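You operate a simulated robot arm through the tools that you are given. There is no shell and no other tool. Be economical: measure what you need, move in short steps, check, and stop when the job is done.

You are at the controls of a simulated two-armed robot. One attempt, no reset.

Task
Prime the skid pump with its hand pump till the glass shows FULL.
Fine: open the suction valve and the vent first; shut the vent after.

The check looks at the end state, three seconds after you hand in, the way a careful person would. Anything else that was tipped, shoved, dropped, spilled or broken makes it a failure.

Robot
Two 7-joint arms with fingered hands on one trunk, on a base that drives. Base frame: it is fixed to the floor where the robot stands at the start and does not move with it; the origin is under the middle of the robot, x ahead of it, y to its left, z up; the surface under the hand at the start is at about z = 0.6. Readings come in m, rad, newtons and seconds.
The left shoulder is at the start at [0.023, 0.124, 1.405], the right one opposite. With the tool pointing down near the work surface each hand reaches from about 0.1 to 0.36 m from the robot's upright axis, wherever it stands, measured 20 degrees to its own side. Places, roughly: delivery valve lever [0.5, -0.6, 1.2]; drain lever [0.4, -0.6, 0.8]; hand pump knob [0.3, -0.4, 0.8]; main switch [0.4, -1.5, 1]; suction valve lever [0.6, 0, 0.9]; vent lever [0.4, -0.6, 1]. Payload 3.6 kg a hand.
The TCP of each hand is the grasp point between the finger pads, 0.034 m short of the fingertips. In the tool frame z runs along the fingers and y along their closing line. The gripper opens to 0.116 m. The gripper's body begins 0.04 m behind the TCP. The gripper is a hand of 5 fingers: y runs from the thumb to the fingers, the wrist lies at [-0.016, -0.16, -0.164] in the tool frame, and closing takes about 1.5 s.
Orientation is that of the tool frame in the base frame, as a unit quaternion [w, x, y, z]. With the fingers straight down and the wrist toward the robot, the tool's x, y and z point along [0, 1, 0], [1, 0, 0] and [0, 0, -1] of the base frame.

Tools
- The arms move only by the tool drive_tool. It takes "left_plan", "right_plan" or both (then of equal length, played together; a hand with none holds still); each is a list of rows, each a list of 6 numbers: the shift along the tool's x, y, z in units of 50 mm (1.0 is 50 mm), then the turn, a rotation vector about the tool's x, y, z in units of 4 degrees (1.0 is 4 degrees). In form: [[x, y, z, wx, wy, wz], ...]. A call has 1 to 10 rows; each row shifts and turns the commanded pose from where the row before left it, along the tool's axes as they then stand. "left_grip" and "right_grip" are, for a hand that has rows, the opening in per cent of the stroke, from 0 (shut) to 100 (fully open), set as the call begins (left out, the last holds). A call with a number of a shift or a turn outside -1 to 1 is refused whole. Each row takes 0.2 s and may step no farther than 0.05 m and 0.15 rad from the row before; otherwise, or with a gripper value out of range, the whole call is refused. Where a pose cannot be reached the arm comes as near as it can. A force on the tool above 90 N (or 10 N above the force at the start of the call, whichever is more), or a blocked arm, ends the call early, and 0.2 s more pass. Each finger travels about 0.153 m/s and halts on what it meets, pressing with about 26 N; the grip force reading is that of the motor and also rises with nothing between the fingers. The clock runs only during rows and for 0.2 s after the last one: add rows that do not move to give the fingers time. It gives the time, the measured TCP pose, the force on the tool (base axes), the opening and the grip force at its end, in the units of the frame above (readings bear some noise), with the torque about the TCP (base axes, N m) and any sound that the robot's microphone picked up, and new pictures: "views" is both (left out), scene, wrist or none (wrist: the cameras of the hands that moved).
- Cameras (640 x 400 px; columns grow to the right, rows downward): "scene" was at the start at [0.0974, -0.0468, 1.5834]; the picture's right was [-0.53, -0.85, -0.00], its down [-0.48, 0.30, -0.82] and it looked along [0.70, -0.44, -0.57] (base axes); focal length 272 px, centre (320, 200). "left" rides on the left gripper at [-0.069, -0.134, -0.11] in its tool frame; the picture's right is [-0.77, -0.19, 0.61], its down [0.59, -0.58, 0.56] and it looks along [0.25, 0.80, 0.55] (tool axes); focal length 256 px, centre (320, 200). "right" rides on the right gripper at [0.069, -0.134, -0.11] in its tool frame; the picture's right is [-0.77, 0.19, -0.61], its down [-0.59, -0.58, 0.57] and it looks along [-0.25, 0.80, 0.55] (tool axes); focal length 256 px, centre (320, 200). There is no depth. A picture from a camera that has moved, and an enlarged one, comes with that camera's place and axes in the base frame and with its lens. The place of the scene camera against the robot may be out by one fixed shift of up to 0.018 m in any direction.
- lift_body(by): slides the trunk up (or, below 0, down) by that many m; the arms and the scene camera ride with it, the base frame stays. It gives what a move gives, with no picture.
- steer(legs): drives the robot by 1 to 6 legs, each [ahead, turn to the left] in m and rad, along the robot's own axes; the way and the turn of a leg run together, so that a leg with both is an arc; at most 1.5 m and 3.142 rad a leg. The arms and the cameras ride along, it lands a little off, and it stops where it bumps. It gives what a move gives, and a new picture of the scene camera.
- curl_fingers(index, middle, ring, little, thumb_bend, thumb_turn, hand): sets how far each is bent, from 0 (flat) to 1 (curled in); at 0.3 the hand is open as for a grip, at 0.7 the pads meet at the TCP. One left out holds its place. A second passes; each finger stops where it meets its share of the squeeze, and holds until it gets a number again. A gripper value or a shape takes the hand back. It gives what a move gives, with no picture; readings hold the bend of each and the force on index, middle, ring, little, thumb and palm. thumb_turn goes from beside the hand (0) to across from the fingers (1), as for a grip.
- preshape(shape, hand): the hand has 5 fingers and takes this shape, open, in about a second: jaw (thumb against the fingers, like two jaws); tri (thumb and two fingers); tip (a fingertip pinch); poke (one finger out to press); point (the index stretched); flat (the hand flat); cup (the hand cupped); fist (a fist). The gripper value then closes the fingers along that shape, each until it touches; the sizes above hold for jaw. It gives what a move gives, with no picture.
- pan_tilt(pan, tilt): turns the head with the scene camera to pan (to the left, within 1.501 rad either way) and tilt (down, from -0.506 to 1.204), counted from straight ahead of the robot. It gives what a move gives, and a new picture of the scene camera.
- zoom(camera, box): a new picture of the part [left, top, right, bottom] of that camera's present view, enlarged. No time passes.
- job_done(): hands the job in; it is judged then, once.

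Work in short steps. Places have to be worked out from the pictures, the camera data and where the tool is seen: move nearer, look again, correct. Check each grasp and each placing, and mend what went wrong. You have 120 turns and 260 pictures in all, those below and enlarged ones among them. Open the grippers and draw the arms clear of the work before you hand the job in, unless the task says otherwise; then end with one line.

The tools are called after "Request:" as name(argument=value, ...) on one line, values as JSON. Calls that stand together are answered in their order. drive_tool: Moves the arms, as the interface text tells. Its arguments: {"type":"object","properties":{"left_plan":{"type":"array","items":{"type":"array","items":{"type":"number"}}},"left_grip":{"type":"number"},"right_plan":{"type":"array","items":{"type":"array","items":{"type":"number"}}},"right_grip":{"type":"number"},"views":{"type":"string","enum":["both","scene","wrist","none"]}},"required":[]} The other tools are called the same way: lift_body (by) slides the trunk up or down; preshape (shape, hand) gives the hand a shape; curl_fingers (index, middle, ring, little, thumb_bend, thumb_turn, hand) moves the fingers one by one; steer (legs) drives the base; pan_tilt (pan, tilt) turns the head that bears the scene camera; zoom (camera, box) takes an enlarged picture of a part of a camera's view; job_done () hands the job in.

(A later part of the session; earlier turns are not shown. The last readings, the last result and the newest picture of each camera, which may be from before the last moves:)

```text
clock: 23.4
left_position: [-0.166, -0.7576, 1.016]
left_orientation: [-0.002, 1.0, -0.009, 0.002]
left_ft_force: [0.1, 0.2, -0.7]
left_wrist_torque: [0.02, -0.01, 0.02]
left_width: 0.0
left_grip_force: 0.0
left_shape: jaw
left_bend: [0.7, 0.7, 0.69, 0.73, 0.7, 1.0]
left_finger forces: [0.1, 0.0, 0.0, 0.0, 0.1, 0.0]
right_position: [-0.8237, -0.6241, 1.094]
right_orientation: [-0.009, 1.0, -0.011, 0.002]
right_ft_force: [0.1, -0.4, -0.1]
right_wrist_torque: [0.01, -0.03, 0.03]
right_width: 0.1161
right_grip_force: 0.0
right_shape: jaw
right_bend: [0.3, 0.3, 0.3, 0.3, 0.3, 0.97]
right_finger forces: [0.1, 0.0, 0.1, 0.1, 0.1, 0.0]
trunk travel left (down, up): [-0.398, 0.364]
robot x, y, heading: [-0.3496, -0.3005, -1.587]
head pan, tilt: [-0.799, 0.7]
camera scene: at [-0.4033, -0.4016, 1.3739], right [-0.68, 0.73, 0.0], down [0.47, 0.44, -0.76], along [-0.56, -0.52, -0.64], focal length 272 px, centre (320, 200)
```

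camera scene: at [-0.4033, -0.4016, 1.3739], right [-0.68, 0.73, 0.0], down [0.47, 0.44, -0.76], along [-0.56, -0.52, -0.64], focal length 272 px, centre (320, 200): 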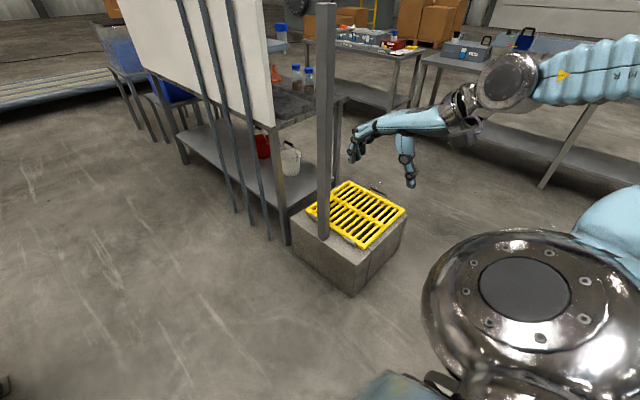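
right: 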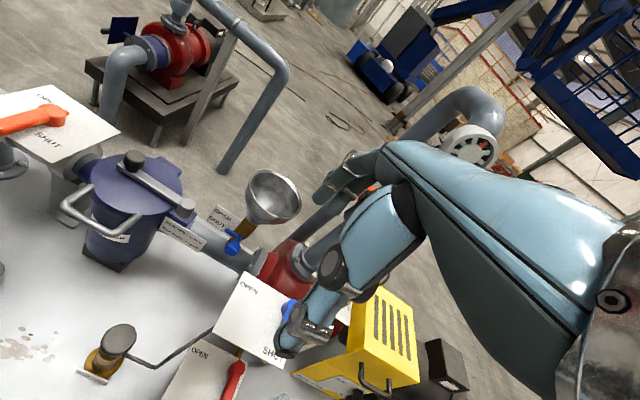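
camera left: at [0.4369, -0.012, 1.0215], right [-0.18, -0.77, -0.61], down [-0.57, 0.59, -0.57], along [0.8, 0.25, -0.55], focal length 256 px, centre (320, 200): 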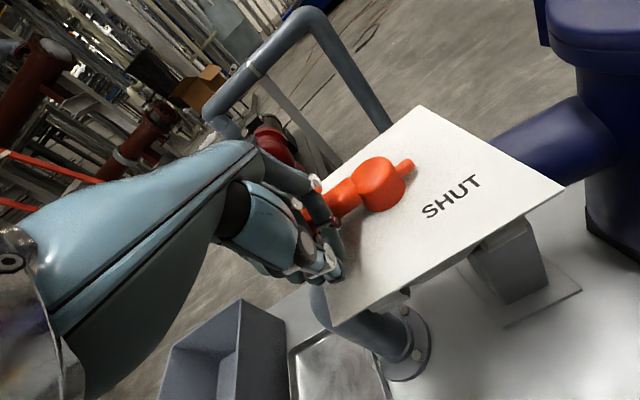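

Base moved cleanly. I raise the left hand for clearance, then turn back and approach.

Request:
drive_tool(left_plan=[[0, 0, -0.9, 0, 0, 0], [0, 0, -0.9, 0, 0, 0], [0, 0, -0.9, 0, 0, 0], [0, 0, -0.9, 0, 0, 0]], views="none")

Request:
steer(legs=[[0, 1.585], [0.3, 0]])

```text
clock: 24.4
left_position: [-0.165, -0.7572, 1.1981]
left_orientation: [-0.003, 1.0, -0.009, 0.002]
left_ft_force: [-0.3, 0.0, -1.1]
left_wrist_torque: [0.02, 0.02, 0.0]
left_width: 0.0028
left_grip_force: 0.1
left_shape: jaw
left_bend: [0.7, 0.7, 0.69, 0.73, 0.7, 1.0]
left_finger forces: [0.0, 0.0, 0.0, 0.0, 0.1, 0.1]
right_position: [-0.823, -0.6226, 1.0935]
right_orientation: [-0.009, 1.0, -0.011, 0.002]
right_ft_force: [-0.9, 1.0, 0.7]
right_wrist_torque: [-0.01, 0.01, 0.0]
right_width: 0.1158
right_grip_force: 0.0
right_shape: jaw
right_bend: [0.3, 0.3, 0.3, 0.3, 0.3, 0.97]
right_finger forces: [0.0, 0.0, 0.0, 0.1, 0.0, 0.1]
trunk travel left (down, up): [-0.398, 0.364]
robot x, y, heading: [-0.352, -0.301, -1.588]
head pan, tilt: [-0.799, 0.7]
```

```text
clock: 30.3
left_position: [0.4054, -0.1081, 1.1962]
left_orientation: [-0.002, 0.707, 0.707, -0.002]
left_ft_force: [-0.3, 1.3, -0.3]
left_wrist_torque: [0.01, 0.02, 0.04]
left_width: 0.0003
left_grip_force: 0.0
left_shape: jaw
left_bend: [0.7, 0.7, 0.69, 0.73, 0.7, 1.0]
left_finger forces: [0.0, 0.1, 0.0, 0.1, 0.0, 0.1]
right_position: [0.2817, -0.7688, 1.0927]
right_orientation: [-0.007, 0.708, 0.706, -0.006]
right_ft_force: [0.3, 0.1, 0.5]
right_wrist_torque: [-0.01, -0.01, 0.01]
right_width: 0.1158
right_grip_force: 0.1
right_shape: jaw
right_bend: [0.3, 0.3, 0.3, 0.3, 0.3, 0.97]
right_finger forces: [0.0, 0.0, 0.0, 0.0, 0.1, 0.0]
trunk travel left (down, up): [-0.398, 0.364]
robot x, y, heading: [-0.0507, -0.3003, -0.002]
head pan, tilt: [-0.799, 0.7]
camera scene: at [0.0629, -0.3605, 1.3739], right [-0.72, -0.7, 0.0], down [-0.45, 0.46, -0.76], along [0.53, -0.55, -0.64], focal length 272 px, centre (320, 200)
```

scene: 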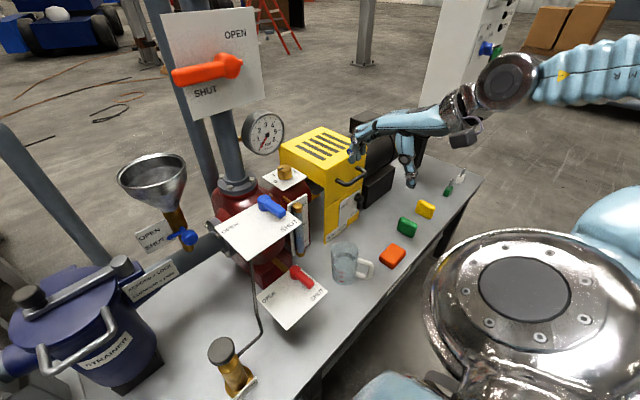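

Robot is at (-0.05, -0.30). The sight glass appears behind the vent plate; I turn the head toward the vent and zoom in.

Request:
pan_tilt(pan=-0.45, tilt=0.65)

Request:
zoom(camera="scene", box=[320, 130, 480, 230])

Request:
zoom(camera="right", box=[0, 0, 640, 400])

```text
clock: 31.1
left_position: [0.4057, -0.1086, 1.1977]
left_orientation: [-0.002, 0.707, 0.707, -0.001]
left_ft_force: [0.2, -0.2, 0.9]
left_wrist_torque: [-0.01, 0.01, -0.01]
left_width: 0.0025
left_grip_force: 0.0
left_shape: jaw
left_bend: [0.7, 0.7, 0.69, 0.73, 0.7, 1.0]
left_finger forces: [0.1, 0.0, 0.0, 0.0, 0.0, 0.0]
right_position: [0.2825, -0.7682, 1.0938]
right_orientation: [-0.008, 0.708, 0.706, -0.005]
right_ft_force: [-1.3, -0.6, 1.1]
right_wrist_torque: [-0.01, -0.02, -0.01]
right_width: 0.1157
right_grip_force: 0.1
right_shape: jaw
right_bend: [0.3, 0.3, 0.3, 0.3, 0.3, 0.97]
right_finger forces: [0.0, 0.1, 0.0, 0.0, 0.0, 0.1]
trunk travel left (down, up): [-0.398, 0.364]
robot x, y, heading: [-0.0487, -0.2967, 0.003]
head pan, tilt: [-0.45, 0.649]
camera scene: at [0.0811, -0.3374, 1.3783], right [-0.44, -0.9, 0.0], down [-0.54, 0.26, -0.8], along [0.72, -0.35, -0.6], focal length 272 px, centre (320, 200)
```

scene: 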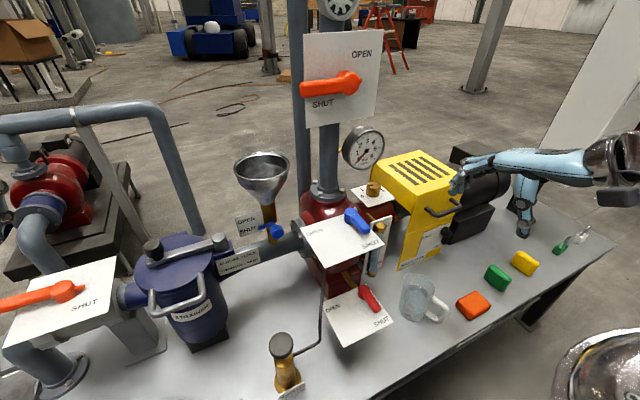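

```text
4.00 times, centred on (400, 180) of scene
camera zoom: at [0.0811, -0.3374, 1.3783], right [-0.44, -0.9, 0.0], down [-0.54, 0.26, -0.8], along [0.72, -0.35, -0.6], focal length 1086 px, centre (0, 280)
```

zoom: 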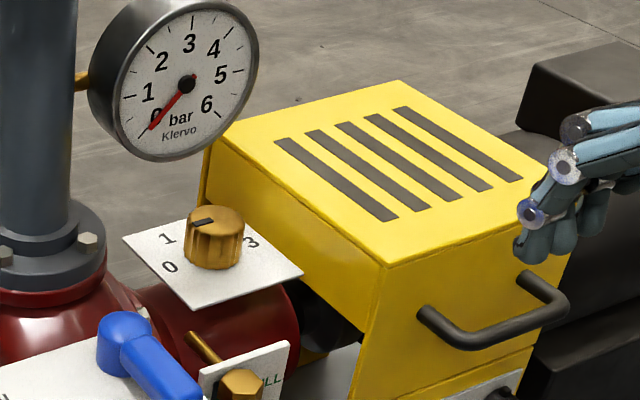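

```text
1.00 times, centred on (320, 200) of right (not enlarged: the box is as wide or as high as the picture)
camera zoom: at [0.1499, -0.6987, 1.2062], right [0.19, -0.77, 0.61], down [-0.59, -0.59, -0.56], along [0.78, -0.25, -0.57], focal length 256 px, centre (320, 200)
```

zoom: 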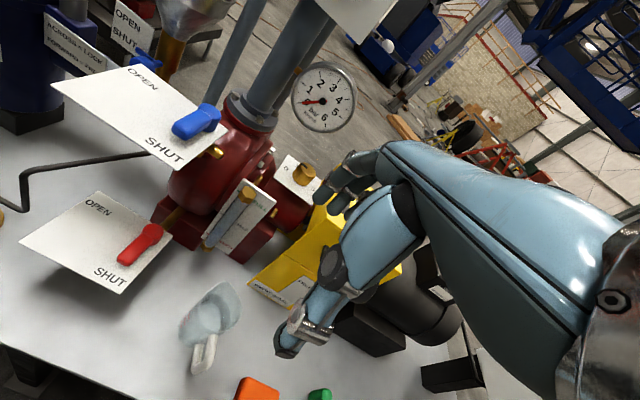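

The sight glass with its FULL card stands just right of the vent. I zoom in on the vent from both cameras to locate it precisely.

Request:
zoom(camera="scene", box=[280, 190, 440, 290])

Request:
zoom(camera="right", box=[40, 60, 360, 260])

```text
4.00 times, centred on (360, 240) of scene
camera zoom: at [0.0811, -0.3374, 1.3783], right [-0.44, -0.9, 0.0], down [-0.54, 0.26, -0.8], along [0.72, -0.35, -0.6], focal length 1086 px, centre (160, 40)
```

zoom: 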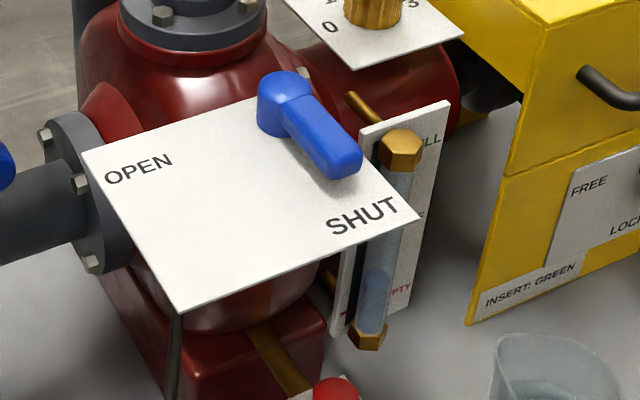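

```text
2.00 times, centred on (200, 160) of right
camera zoom: at [0.1499, -0.6987, 1.2062], right [0.19, -0.77, 0.61], down [-0.59, -0.59, -0.56], along [0.78, -0.25, -0.57], focal length 512 px, centre (560, 280)
```

zoom: 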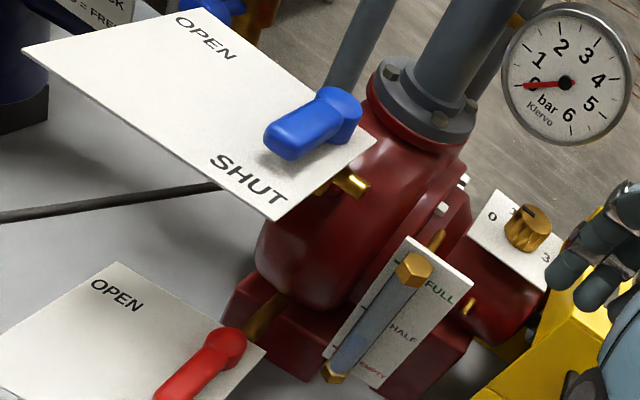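

Vent head ≈ (0.455, -0.608, 0.985), lever tip ≈ (0.40, -0.605), plate ≈ 0.96; glass reads near EMPTY. I close the right hand and hover on the lever's -y side.

Request:
drive_tool(right_plan=[[0.39, 0.66, 0.17, 0, 0, 0], [0.39, 0.66, 0.17, 0, 0, 0], [0.39, 0.66, 0.17, 0, 0, 0], [0.39, 0.66, 0.17, 0, 0, 0], [0, 0, 0, 0, 0, 0], [0, 0, 0, 0, 0, 0], [0, 0, 0, 0, 0, 0]], right_grip=0)

```text
clock: 32.7
left_position: [0.4049, -0.1092, 1.1976]
left_orientation: [-0.002, 0.708, 0.706, 0.0]
left_ft_force: [1.2, 0.0, -0.1]
left_wrist_torque: [-0.02, 0.01, 0.02]
left_width: 0.0002
left_grip_force: 0.1
left_shape: jaw
left_bend: [0.7, 0.7, 0.69, 0.73, 0.7, 1.0]
left_finger forces: [0.1, 0.0, 0.0, 0.1, 0.0, 0.0]
right_position: [0.4126, -0.6916, 1.0572]
right_orientation: [-0.007, 0.708, 0.706, -0.004]
right_ft_force: [-0.2, -0.1, 0.5]
right_wrist_torque: [0.0, -0.01, 0.02]
right_width: 0.0
right_grip_force: 0.0
right_shape: jaw
right_bend: [0.7, 0.7, 0.69, 0.73, 0.7, 1.0]
right_finger forces: [0.0, 0.1, 0.0, 0.1, 0.1, 0.0]
trunk travel left (down, up): [-0.398, 0.364]
robot x, y, heading: [-0.0506, -0.3011, -0.005]
head pan, tilt: [-0.45, 0.649]
camera scene: at [0.081, -0.3373, 1.3783], right [-0.44, -0.9, 0.0], down [-0.54, 0.26, -0.8], along [0.72, -0.35, -0.6], focal length 272 px, centre (320, 200)
camera right: at [0.2804, -0.6214, 1.1694], right [0.19, -0.77, 0.61], down [-0.59, -0.59, -0.56], along [0.78, -0.25, -0.57], focal length 256 px, centre (320, 200)
```

scene: 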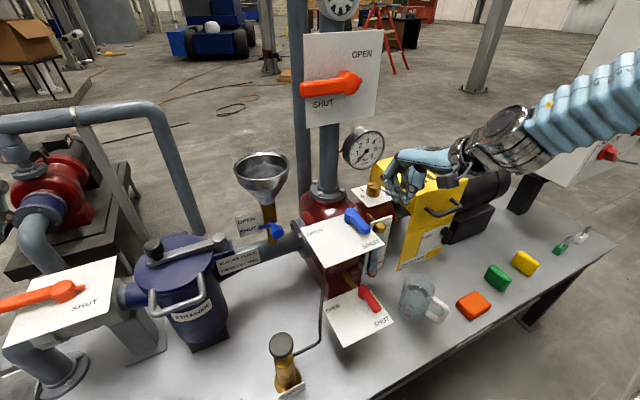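
right: 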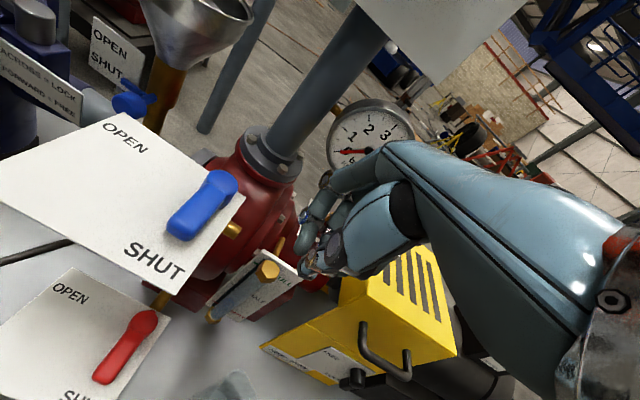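

Refined: vent head ≈ (0.475, -0.60, 0.97), tip ≈ (0.41, -0.60). I descend to lever height beside it.

Request:
drive_tool(right_plan=[[0, 0.1, 0.4, 0, 0, 0], [0, 0.1, 0.4, 0, 0, 0], [0, 0.1, 0.3, 0, 0, 0]])

Request:
zoom(camera="scene", box=[300, 150, 460, 250])

```text
clock: 33.5
left_position: [0.4046, -0.109, 1.1967]
left_orientation: [-0.003, 0.707, 0.708, 0.0]
left_ft_force: [0.0, -0.7, 0.5]
left_wrist_torque: [0.02, -0.01, 0.02]
left_width: 0.0002
left_grip_force: 0.1
left_shape: jaw
left_bend: [0.7, 0.7, 0.69, 0.73, 0.7, 1.0]
left_finger forces: [0.1, 0.1, 0.0, 0.1, 0.0, 0.0]
right_position: [0.4266, -0.6928, 0.9995]
right_orientation: [-0.007, 0.708, 0.706, -0.005]
right_ft_force: [0.3, -0.4, 0.3]
right_wrist_torque: [0.0, 0.01, -0.01]
right_width: 0.0
right_grip_force: 0.0
right_shape: jaw
right_bend: [0.7, 0.7, 0.69, 0.73, 0.7, 1.0]
right_finger forces: [0.1, 0.0, 0.0, 0.0, 0.0, 0.1]
trunk travel left (down, up): [-0.398, 0.364]
robot x, y, heading: [-0.0482, -0.2988, -0.001]
head pan, tilt: [-0.45, 0.649]
camera scene: at [0.0815, -0.3378, 1.3782], right [-0.44, -0.9, 0.0], down [-0.54, 0.26, -0.8], along [0.72, -0.35, -0.61], focal length 272 px, centre (320, 200)
camera right: at [0.295, -0.6218, 1.1139], right [0.19, -0.77, 0.61], down [-0.59, -0.59, -0.56], along [0.78, -0.25, -0.57], focal length 256 px, centre (320, 200)
```

scene: 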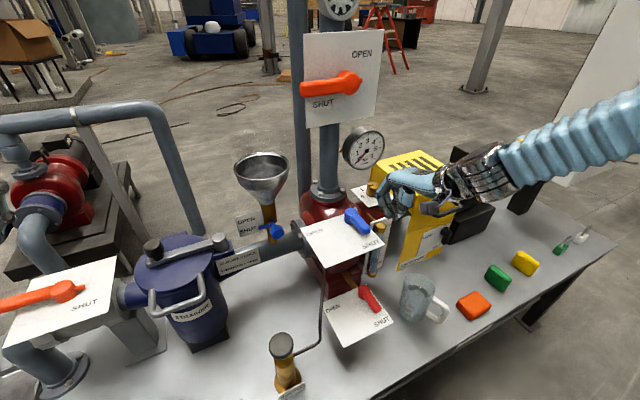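
right: 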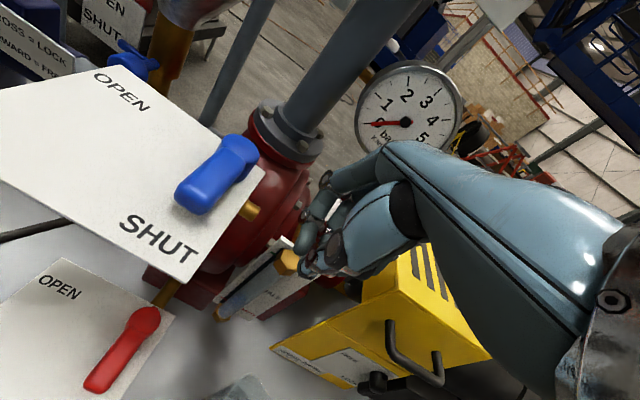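

```text
4.00 times, centred on (380, 200) of scene
camera zoom: at [0.0815, -0.3378, 1.3782], right [-0.44, -0.9, 0.0], down [-0.54, 0.26, -0.8], along [0.72, -0.35, -0.61], focal length 1086 px, centre (80, 200)
```

zoom: 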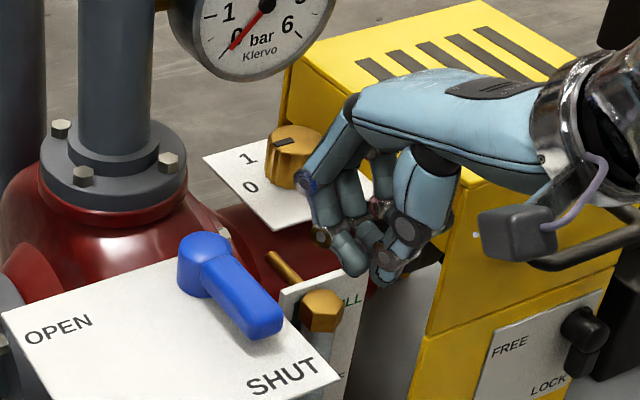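

The fingertips are at lever height, still ~4 cm to its right. I push toward +y in small steps.

Request:
drive_tool(right_plan=[[0.3, 0, 0, 0, 0, 0], [0.3, 0, 0, 0, 0, 0], [0.3, 0, 0, 0, 0, 0], [0.3, 0, 0, 0, 0, 0]])

Request:
zoom(camera="scene", box=[300, 150, 460, 250])

```text
clock: 34.5
left_position: [0.4039, -0.1124, 1.1984]
left_orientation: [-0.003, 0.709, 0.706, 0.0]
left_ft_force: [-0.5, -0.5, 0.7]
left_wrist_torque: [-0.01, -0.01, 0.0]
left_width: 0.0
left_grip_force: 0.0
left_shape: jaw
left_bend: [0.7, 0.7, 0.69, 0.73, 0.7, 1.0]
left_finger forces: [0.1, 0.1, 0.1, 0.1, 0.0, 0.0]
right_position: [0.4254, -0.6361, 1.0008]
right_orientation: [-0.007, 0.711, 0.703, -0.005]
right_ft_force: [-2.8, -15.7, 7.6]
right_wrist_torque: [-0.03, -0.18, -0.34]
right_width: 0.0
right_grip_force: 0.0
right_shape: jaw
right_bend: [0.7, 0.7, 0.69, 0.73, 0.7, 1.0]
right_finger forces: [17.1, 0.0, 0.1, 0.1, 0.0, 0.0]
trunk travel left (down, up): [-0.398, 0.364]
robot x, y, heading: [-0.0493, -0.2997, -0.004]
head pan, tilt: [-0.45, 0.649]
camera scene: at [0.0798, -0.3412, 1.3784], right [-0.44, -0.9, 0.0], down [-0.54, 0.27, -0.8], along [0.72, -0.35, -0.61], focal length 272 px, centre (320, 200)
camera right: at [0.295, -0.5647, 1.1131], right [0.19, -0.77, 0.61], down [-0.59, -0.58, -0.56], along [0.78, -0.26, -0.57], focal length 256 px, centre (320, 200)
```

scene: 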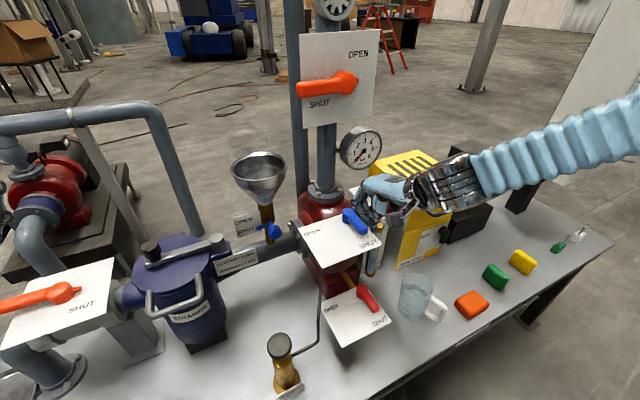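
right: 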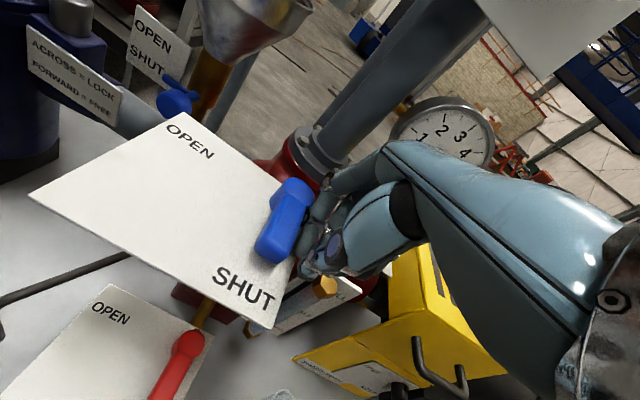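

```text
4.00 times, centred on (380, 200) of scene
camera zoom: at [0.0798, -0.3412, 1.3784], right [-0.44, -0.9, 0.0], down [-0.54, 0.27, -0.8], along [0.72, -0.35, -0.61], focal length 1086 px, centre (80, 200)
```

zoom: 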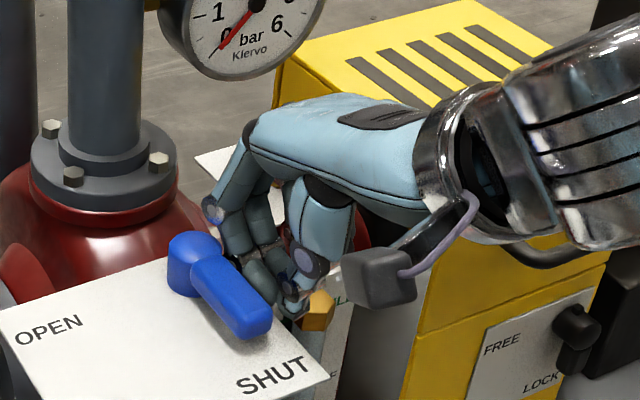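

The index contacts mid-lever with 16 N. I back off slightly, shift 2 cm toward the tip for leverage, and push again.

Request:
drive_tool(right_plan=[[-0.2, 0, 0, 0, 0, 0], [0, -0.35, 0, 0, 0, 0], [0.4, 0, 0, 0, 0, 0], [0.3, 0, 0, 0, 0, 0], [0.3, 0, 0, 0, 0, 0]])

Request:
zoom(camera="scene", box=[280, 170, 440, 270])

```text
clock: 35.7
left_position: [0.4035, -0.1066, 1.1982]
left_orientation: [-0.002, 0.706, 0.708, 0.0]
left_ft_force: [-0.1, 0.5, -0.1]
left_wrist_torque: [-0.01, 0.02, 0.0]
left_width: 0.0027
left_grip_force: 0.0
left_shape: jaw
left_bend: [0.7, 0.7, 0.69, 0.73, 0.7, 1.0]
left_finger forces: [0.0, 0.0, 0.1, 0.0, 0.1, 0.0]
right_position: [0.409, -0.5892, 1.0012]
right_orientation: [-0.008, 0.707, 0.707, -0.005]
right_ft_force: [-7.7, -0.1, 5.1]
right_wrist_torque: [-0.13, -0.07, -0.15]
right_width: 0.0
right_grip_force: 0.1
right_shape: jaw
right_bend: [0.7, 0.7, 0.69, 0.73, 0.7, 1.0]
right_finger forces: [0.0, 8.4, 0.1, 0.0, 0.0, 0.0]
trunk travel left (down, up): [-0.398, 0.364]
robot x, y, heading: [-0.0479, -0.3016, -0.001]
head pan, tilt: [-0.45, 0.649]
camera scene: at [0.0797, -0.3363, 1.3784], right [-0.43, -0.9, 0.0], down [-0.54, 0.26, -0.8], along [0.72, -0.35, -0.6], focal length 272 px, centre (320, 200)
camera right: at [0.2757, -0.5193, 1.1146], right [0.2, -0.77, 0.61], down [-0.59, -0.59, -0.56], along [0.79, -0.24, -0.57], focal length 256 px, centre (320, 200)
```

scene: 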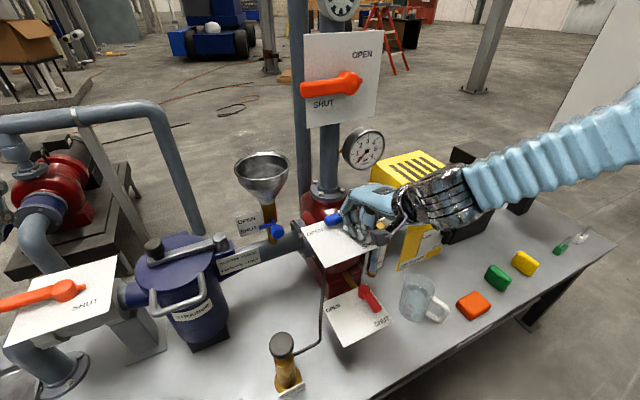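
right: 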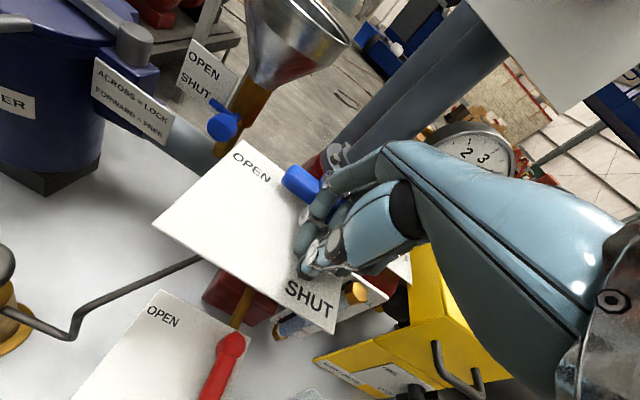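

```text
4.00 times, centred on (360, 220) of scene
camera zoom: at [0.0797, -0.3363, 1.3784], right [-0.43, -0.9, 0.0], down [-0.54, 0.26, -0.8], along [0.72, -0.35, -0.6], focal length 1086 px, centre (160, 120)
```

zoom: 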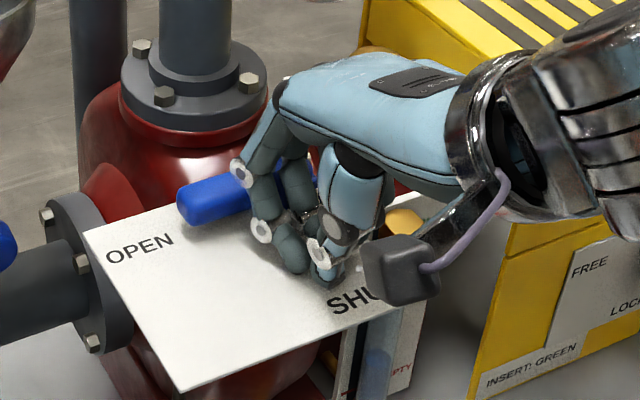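

The lever swung nearly to OPEN. I move a little further +y and press +x gently at the tip to seat it.

Request:
drive_tool(right_plan=[[0, -0.3, 0, 0, 0, 0], [0.6, 0, 0, 0, 0, 0], [0, 0.3, 0, 0, 0, 0], [0, 0.25, 0, 0, 0, 0], [0, 0.15, 0, 0, 0, 0]], views="wrist")

Request:
zoom(camera="scene", box=[280, 170, 440, 270])

```text
clock: 36.9
left_position: [0.3941, -0.1083, 1.2016]
left_orientation: [0.001, 0.708, 0.706, 0.001]
left_ft_force: [0.4, -0.2, 0.0]
left_wrist_torque: [0.02, -0.01, -0.02]
left_width: 0.0
left_grip_force: 0.1
left_shape: jaw
left_bend: [0.7, 0.7, 0.69, 0.73, 0.7, 1.0]
left_finger forces: [0.0, 0.0, 0.0, 0.0, 0.0, 0.1]
right_position: [0.421, -0.5598, 1.0058]
right_orientation: [-0.007, 0.708, 0.706, -0.004]
right_ft_force: [-49.2, 2.5, 29.4]
right_wrist_torque: [-0.01, -0.18, -0.24]
right_width: 0.0026
right_grip_force: 0.0
right_shape: jaw
right_bend: [0.7, 0.71, 0.71, 0.73, 0.7, 1.0]
right_finger forces: [7.7, 36.4, 12.2, 0.0, 0.0, 0.0]
trunk travel left (down, up): [-0.398, 0.364]
robot x, y, heading: [-0.0525, -0.2987, -0.009]
head pan, tilt: [-0.45, 0.649]
camera right: at [0.2883, -0.4891, 1.1185], right [0.19, -0.77, 0.61], down [-0.59, -0.59, -0.56], along [0.79, -0.25, -0.57], focal length 256 px, centre (320, 200)
```

right: 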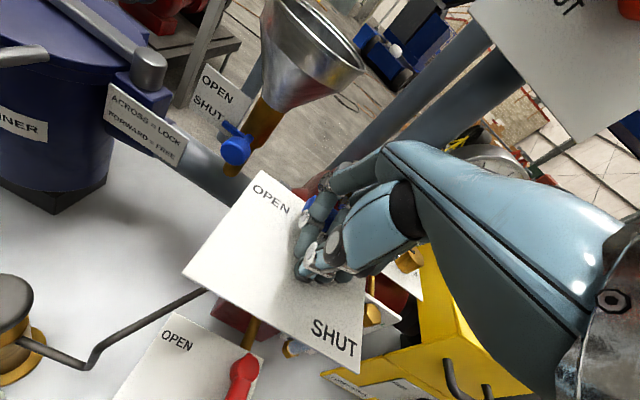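

```text
4.00 times, centred on (360, 220) of scene
camera zoom: at [0.0698, -0.3364, 1.3796], right [-0.44, -0.9, 0.0], down [-0.54, 0.27, -0.8], along [0.72, -0.35, -0.6], focal length 1086 px, centre (160, 120)
```

zoom: 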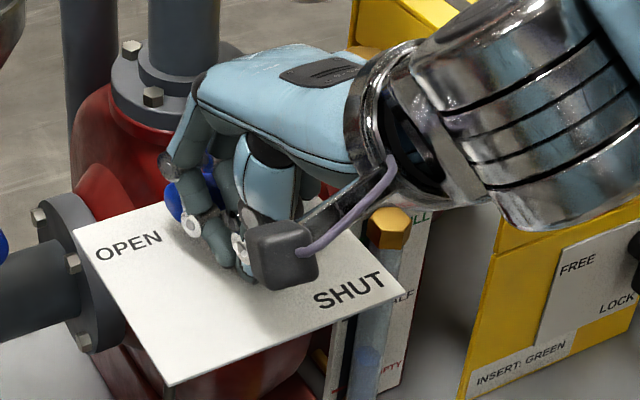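

Firm stop at ~50 N. I retreat the right hand toward -x and up, then check the lever.

Request:
drive_tool(right_plan=[[0, -0.6, 0, 0, 0, 0], [0, -0.8, -0.4, 0, 0, 0], [0, -0.6, -0.6, 0, 0, 0]], views="both")

Request:
zoom(camera="scene", box=[260, 190, 420, 290])

```text
clock: 37.7
left_position: [0.4047, -0.1065, 1.1978]
left_orientation: [-0.002, 0.707, 0.707, -0.001]
left_ft_force: [0.0, -0.1, -0.8]
left_wrist_torque: [-0.05, -0.03, -0.03]
left_width: 0.0026
left_grip_force: 0.0
left_shape: jaw
left_bend: [0.7, 0.7, 0.69, 0.73, 0.7, 1.0]
left_finger forces: [0.0, 0.0, 0.0, 0.0, 0.1, 0.1]
right_position: [0.3574, -0.5702, 1.0571]
right_orientation: [-0.007, 0.708, 0.706, -0.007]
right_ft_force: [0.0, 0.1, 1.9]
right_wrist_torque: [-0.05, 0.05, -0.03]
right_width: 0.0029
right_grip_force: 0.0
right_shape: jaw
right_bend: [0.7, 0.7, 0.69, 0.73, 0.7, 1.0]
right_finger forces: [0.0, 0.0, 0.0, 0.0, 0.0, 0.0]
right hand out of reach, approached as far as the arm can: row 3
trunk travel left (down, up): [-0.398, 0.364]
robot x, y, heading: [-0.0509, -0.301, -0.0]
head pan, tilt: [-0.45, 0.649]
camera scene: at [0.0818, -0.3358, 1.3783], right [-0.43, -0.9, 0.0], down [-0.54, 0.26, -0.8], along [0.72, -0.35, -0.6], focal length 272 px, centre (320, 200)
camera right: at [0.226, -0.5, 1.1701], right [0.2, -0.77, 0.61], down [-0.59, -0.59, -0.55], along [0.78, -0.25, -0.57], focal length 256 px, centre (320, 200)
```

scene: 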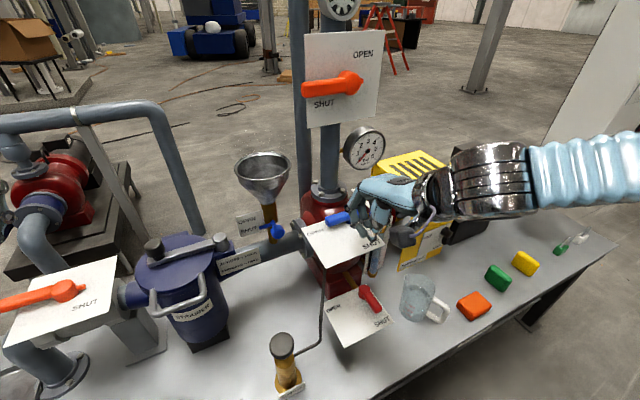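
right: 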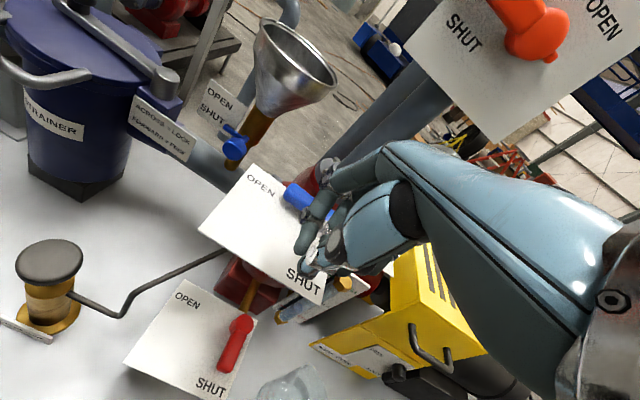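

```text
4.00 times, centred on (340, 240) of scene
camera zoom: at [0.0818, -0.3358, 1.3783], right [-0.43, -0.9, 0.0], down [-0.54, 0.26, -0.8], along [0.72, -0.35, -0.6], focal length 1086 px, centre (240, 40)
```

zoom: 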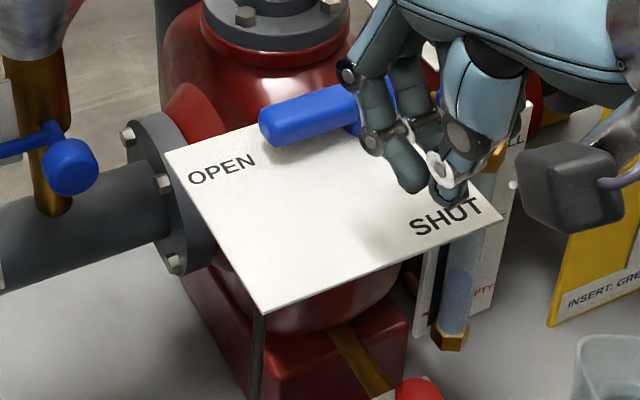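

Vent is open. Knob of the hand pump is at about (0.35, -0.38, 0.785). That is close in to the right shoulder, so I raise the trunk 0.1 m for room and look at the pump.

Request:
lift_body(by=0.1)

Request:
pan_tilt(pan=-0.3, tilt=0.9)

Request:
zoom(camera="scene", box=[240, 180, 400, 280])

Request:
zoom(camera="right", box=[0, 160, 320, 360])

```text
clock: 39.0
left_position: [0.4053, -0.1092, 1.2981]
left_orientation: [-0.002, 0.707, 0.707, -0.001]
left_ft_force: [0.6, 0.1, 0.2]
left_wrist_torque: [0.04, 0.01, -0.02]
left_width: 0.0026
left_grip_force: 0.1
left_shape: jaw
left_bend: [0.7, 0.7, 0.69, 0.73, 0.7, 1.0]
left_finger forces: [0.0, 0.0, 0.1, 0.0, 0.0, 0.1]
right_position: [0.3552, -0.571, 1.1589]
right_orientation: [-0.008, 0.708, 0.706, -0.006]
right_ft_force: [0.3, 0.2, 0.7]
right_wrist_torque: [-0.02, 0.0, 0.0]
right_width: 0.0
right_grip_force: 0.0
right_shape: jaw
right_bend: [0.7, 0.7, 0.69, 0.73, 0.7, 1.0]
right_finger forces: [0.0, 0.1, 0.0, 0.0, 0.0, 0.1]
trunk travel left (down, up): [-0.498, 0.264]
robot x, y, heading: [-0.0498, -0.2976, -0.001]
head pan, tilt: [-0.45, 0.649]
```

```text
clock: 39.8
left_position: [0.4046, -0.1097, 1.2974]
left_orientation: [-0.002, 0.707, 0.707, -0.001]
left_ft_force: [0.6, -0.4, 0.9]
left_wrist_torque: [0.0, -0.02, 0.0]
left_width: 0.0
left_grip_force: 0.1
left_shape: jaw
left_bend: [0.7, 0.7, 0.69, 0.73, 0.7, 1.0]
left_finger forces: [0.1, 0.0, 0.1, 0.0, 0.0, 0.1]
right_position: [0.356, -0.5701, 1.16]
right_orientation: [-0.007, 0.708, 0.706, -0.004]
right_ft_force: [0.4, 0.0, -0.7]
right_wrist_torque: [0.01, -0.01, 0.01]
right_width: 0.0002
right_grip_force: 0.1
right_shape: jaw
right_bend: [0.7, 0.7, 0.69, 0.73, 0.7, 1.0]
right_finger forces: [0.1, 0.0, 0.0, 0.0, 0.0, 0.0]
trunk travel left (down, up): [-0.498, 0.264]
robot x, y, heading: [-0.0511, -0.2991, 0.001]
head pan, tilt: [-0.3, 0.901]
camera scene: at [0.0551, -0.3219, 1.4586], right [-0.3, -0.96, 0.0], down [-0.75, 0.23, -0.62], along [0.59, -0.18, -0.78], focal length 272 px, centre (320, 200)
```

scene: 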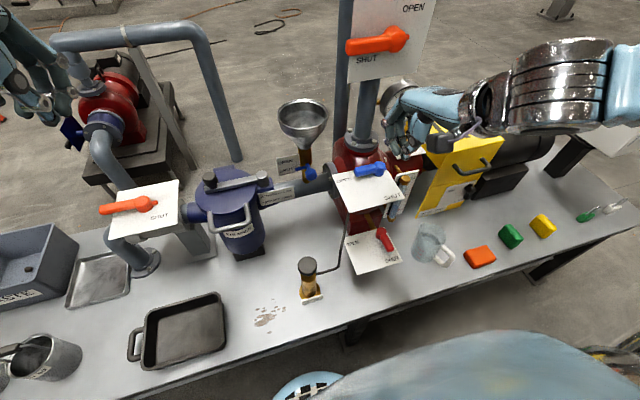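

```text
4.00 times, centred on (320, 230) of scene
camera zoom: at [0.0551, -0.3219, 1.4586], right [-0.3, -0.96, 0.0], down [-0.75, 0.23, -0.62], along [0.59, -0.18, -0.78], focal length 1086 px, centre (320, 80)
```

zoom: 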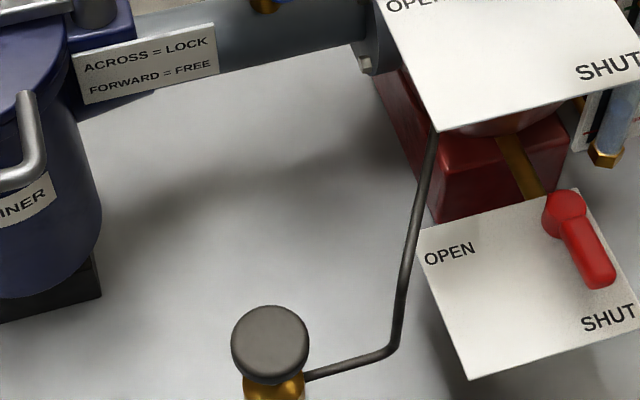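

```text
2.00 times, centred on (160, 260) of right
camera zoom: at [0.2241, -0.5002, 1.2715], right [0.19, -0.77, 0.61], down [-0.59, -0.59, -0.56], along [0.78, -0.25, -0.57], focal length 512 px, centre (640, 80)
```

zoom: 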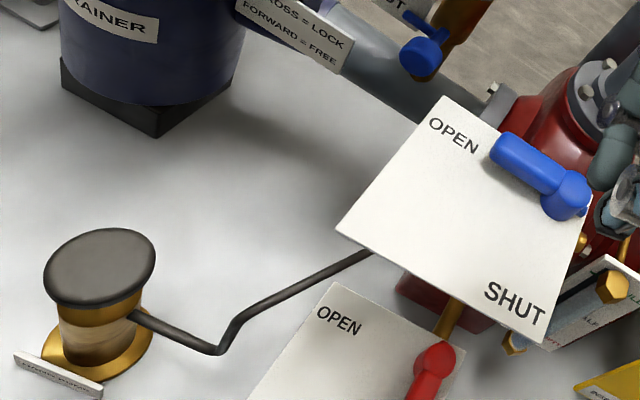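

The knob rests on top of the pump barrel (down position), at ≈(0.355, -0.376, 0.77), radius ≈0.027. To give the right arm room I back up 10 cm.

Request:
steer(legs=[[-0.1, 0]])

Request:
drive_tool(right_plan=[[0.7, 0.5, 0, 0, 0, 0], [0.7, 0.5, 0, 0, 0, 0], [0.8, 0.5, 0, 0, 0, 0], [0.8, 0.4, 0, 0, 0, 0], [0.8, 0, 0.5, 0, 0, 0], [0, 0, 0.9, 0, 0, 0], [0, 0, 0.9, 0, 0, 0], [0, 0, 0.9, 0, 0, 0]], right_grip=100)

```text
clock: 41.0
left_position: [0.339, -0.1079, 1.2891]
left_orientation: [-0.011, 0.707, 0.707, -0.01]
left_ft_force: [-0.8, 1.2, -0.4]
left_wrist_torque: [-0.07, -0.04, -0.02]
left_width: 0.0001
left_grip_force: 0.0
left_shape: jaw
left_bend: [0.7, 0.7, 0.69, 0.73, 0.7, 1.0]
left_finger forces: [0.0, 0.0, 0.0, 0.0, 0.0, 0.0]
right_position: [0.2866, -0.5713, 1.1519]
right_orientation: [-0.014, 0.709, 0.705, -0.016]
right_ft_force: [-1.2, -2.2, 1.6]
right_wrist_torque: [0.04, 0.02, 0.01]
right_width: 0.0029
right_grip_force: 0.0
right_shape: jaw
right_bend: [0.7, 0.7, 0.69, 0.73, 0.7, 1.0]
right_finger forces: [0.1, 0.0, 0.0, 0.1, 0.0, 0.0]
trunk travel left (down, up): [-0.498, 0.264]
robot x, y, heading: [-0.1465, -0.2983, -0.003]
head pan, tilt: [-0.3, 0.901]
camera scene: at [-0.0048, -0.3213, 1.4591], right [-0.29, -0.96, 0.01], down [-0.77, 0.23, -0.6], along [0.57, -0.18, -0.8], focal length 272 px, centre (320, 200)
```

scene: 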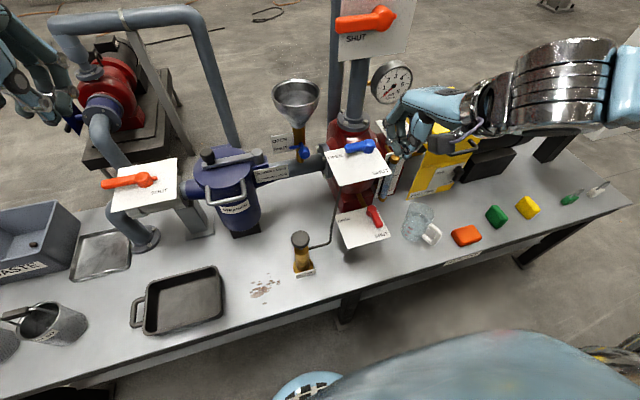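

```text
clock: 41.5
left_position: [0.2663, -0.093, 1.3104]
left_orientation: [0.013, 0.683, 0.73, 0.0]
left_ft_force: [2.3, 0.8, 0.8]
left_wrist_torque: [-0.05, 0.11, -0.06]
left_width: 0.0
left_grip_force: 0.0
left_shape: jaw
left_bend: [0.7, 0.7, 0.69, 0.73, 0.7, 1.0]
left_finger forces: [0.0, 0.0, 0.1, 0.0, 0.1, 0.1]
right_position: [0.2973, -0.5684, 1.1793]
right_orientation: [0.04, 0.759, 0.65, 0.008]
right_ft_force: [-3.5, -3.4, -8.7]
right_wrist_torque: [0.3, -0.4, 0.08]
right_width: 0.1159
right_grip_force: 0.1
right_shape: jaw
right_bend: [0.3, 0.3, 0.3, 0.3, 0.3, 0.97]
right_finger forces: [0.1, 0.1, 0.0, 0.0, 0.0, 0.0]
trunk travel left (down, up): [-0.498, 0.264]
robot x, y, heading: [-0.1463, -0.302, -0.001]
head pan, tilt: [-0.3, 0.901]
stopped in row 2 (right hand): the arm was blocked; the commanded pose is now the measured one
camera scene: at [0.0, -0.318, 1.4591], right [-0.29, -0.96, 0.01], down [-0.77, 0.23, -0.6], along [0.57, -0.18, -0.8], focal length 272 px, centre (320, 200)
camera right: at [0.169, -0.473, 1.2776], right [0.02, -0.76, 0.65], down [-0.62, -0.52, -0.58], along [0.78, -0.39, -0.48], focal length 256 px, centre (320, 200)
```

scene: 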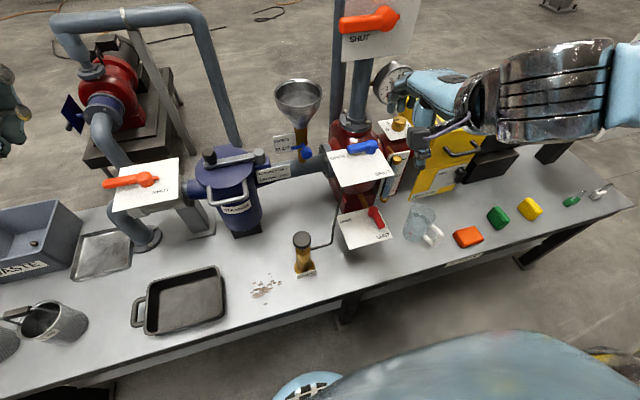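
right: 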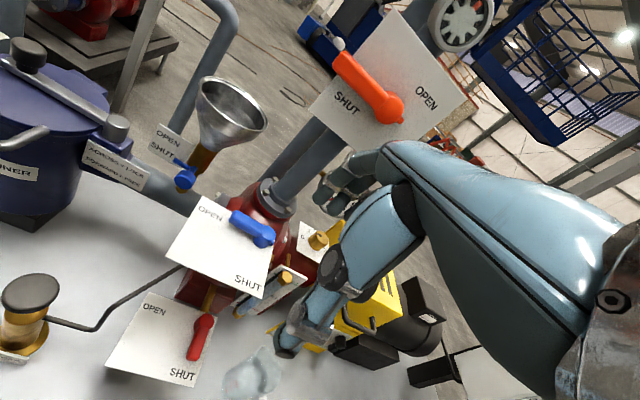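

The arm twitched (probably a fold limit while still settling). I hold still and read before continuing.

Request:
drive_tool(right_plan=[[0, 0, 0, 0, 0, 0], [0, 0, 0, 0, 0, 0]], left_plan=[[0, 0, 0, 0, 0, 0], [0, 0, 0, 0, 0, 0]], views="none")

```text
clock: 41.9
left_position: [0.2161, -0.1039, 1.3254]
left_orientation: [0.026, 0.701, 0.713, 0.023]
left_ft_force: [-5.6, -6.4, 0.5]
left_wrist_torque: [0.37, -0.63, 0.27]
left_width: 0.0
left_grip_force: 0.1
left_shape: jaw
left_bend: [0.7, 0.7, 0.69, 0.73, 0.7, 1.0]
left_finger forces: [0.0, 0.1, 0.1, 0.0, 0.0, 0.0]
right_position: [0.2397, -0.5452, 1.176]
right_orientation: [0.0, 0.752, 0.659, 0.039]
right_ft_force: [3.8, -1.3, -2.3]
right_wrist_torque: [0.17, -0.05, -0.01]
right_width: 0.1159
right_grip_force: 0.1
right_shape: jaw
right_bend: [0.3, 0.3, 0.3, 0.3, 0.3, 0.97]
right_finger forces: [0.0, 0.0, 0.0, 0.1, 0.1, 0.0]
trunk travel left (down, up): [-0.498, 0.264]
robot x, y, heading: [-0.1467, -0.2996, -0.009]
head pan, tilt: [-0.3, 0.901]
stopped in row 1 (right hand): the arm was blocked; the commanded pose is now the measured one
```

Request:
drive_tool(right_plan=[[0, 0, 0, 0, 0, 0], [0, 0, 0, 0, 0, 0], [0, 0, 0, 0, 0, 0]], views="both")

```text
clock: 42.7
left_position: [0.2249, -0.1031, 1.3208]
left_orientation: [0.023, 0.694, 0.719, 0.017]
left_ft_force: [-0.8, -0.6, 0.7]
left_wrist_torque: [0.08, -0.11, 0.02]
left_width: 0.0
left_grip_force: 0.1
left_shape: jaw
left_bend: [0.7, 0.7, 0.69, 0.73, 0.7, 1.0]
left_finger forces: [0.1, 0.0, 0.0, 0.1, 0.1, 0.0]
right_position: [0.2536, -0.5484, 1.1805]
right_orientation: [0.015, 0.752, 0.658, 0.042]
right_ft_force: [-2.3, 1.3, -0.9]
right_wrist_torque: [-0.05, -0.13, -0.06]
right_width: 0.1158
right_grip_force: 0.1
right_shape: jaw
right_bend: [0.3, 0.3, 0.3, 0.3, 0.3, 0.97]
right_finger forces: [0.1, 0.0, 0.1, 0.0, 0.0, 0.1]
trunk travel left (down, up): [-0.498, 0.264]
robot x, y, heading: [-0.1474, -0.3017, -0.009]
head pan, tilt: [-0.3, 0.901]
camera scene: at [-0.0534, -0.3225, 1.4594], right [-0.3, -0.95, 0.0], down [-0.74, 0.24, -0.63], along [0.6, -0.19, -0.78], focal length 272 px, centre (320, 200)
camera right: at [0.1218, -0.465, 1.282], right [0.03, -0.81, 0.59], down [-0.6, -0.49, -0.63], along [0.8, -0.33, -0.5], focal length 256 px, centre (320, 200)
```

scene: 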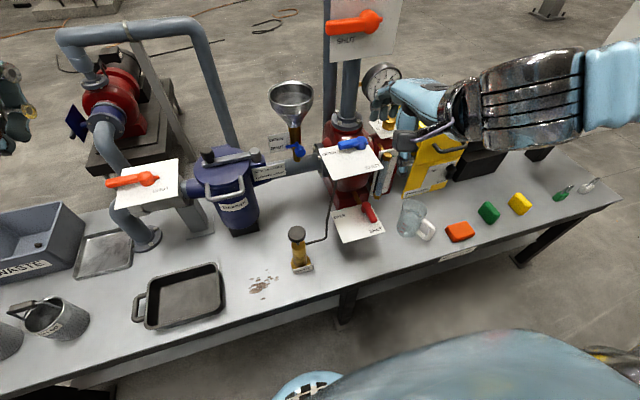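
right: 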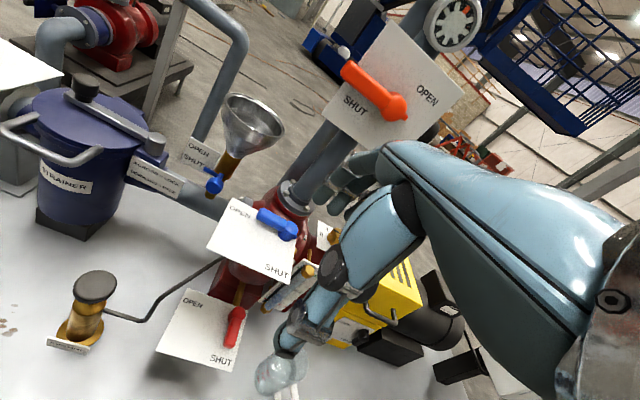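

It was just sway after driving; settled now. I straighten the hand and move it open to a hover above the pump knob.

Request:
drive_tool(right_plan=[[0, 0, 0, 0.37, -0.21, -0.65], [0, 0, 0, 0.37, -0.21, -0.65], [0, 0, 0, 0.37, -0.21, -0.65], [0.49, 0.29, 0.5, 0, 0, 0], [0.49, 0.29, 0.5, 0, 0, 0], [0.49, 0.29, 0.5, 0, 0, 0], [0.49, 0.29, 0.5, 0, 0, 0], [0.49, 0.29, 0.5, 0, 0, 0], [0.49, 0.29, 0.5, 0, 0, 0], [0.49, 0.29, 0.5, 0, 0, 0]])

```text
clock: 44.9
left_position: [0.2385, -0.103, 1.3147]
left_orientation: [0.018, 0.696, 0.718, 0.017]
left_ft_force: [0.6, 0.9, 0.6]
left_wrist_torque: [0.02, -0.03, 0.03]
left_width: 0.0
left_grip_force: 0.0
left_shape: jaw
left_bend: [0.7, 0.7, 0.69, 0.73, 0.7, 1.0]
left_finger forces: [0.0, 0.1, 0.1, 0.0, 0.0, 0.0]
right_position: [0.3072, -0.463, 1.0868]
right_orientation: [-0.005, 0.701, 0.713, -0.009]
right_ft_force: [-0.3, 0.0, -0.2]
right_wrist_torque: [0.02, 0.01, -0.02]
right_width: 0.1157
right_grip_force: 0.1
right_shape: jaw
right_bend: [0.3, 0.3, 0.3, 0.3, 0.3, 0.97]
right_finger forces: [0.0, 0.0, 0.0, 0.1, 0.0, 0.0]
right hand out of reach, approached as far as the arm can: row 7, 8, 9, 10
trunk travel left (down, up): [-0.498, 0.264]
robot x, y, heading: [-0.1428, -0.2966, -0.007]
head pan, tilt: [-0.3, 0.901]
camera scene: at [-0.0419, -0.3219, 1.4586], right [-0.3, -0.95, 0.0], down [-0.75, 0.24, -0.62], along [0.59, -0.19, -0.78], focal length 272 px, centre (320, 200)
camera right: at [0.1735, -0.3948, 1.1989], right [0.21, -0.76, 0.61], down [-0.58, -0.6, -0.55], along [0.79, -0.24, -0.57], focal length 256 px, centre (320, 200)
```

scene: 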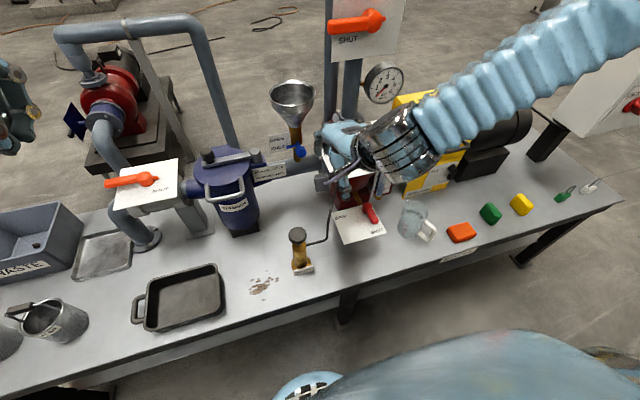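
right: 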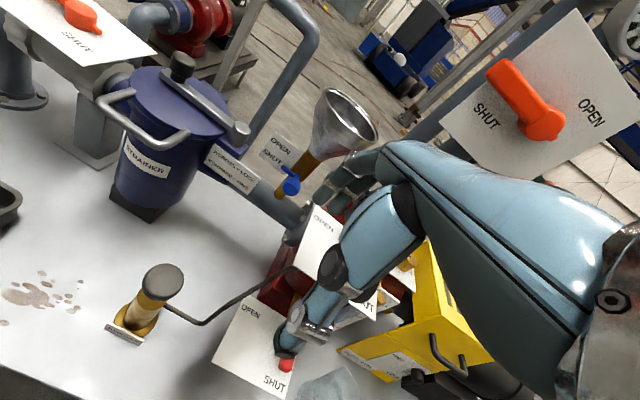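

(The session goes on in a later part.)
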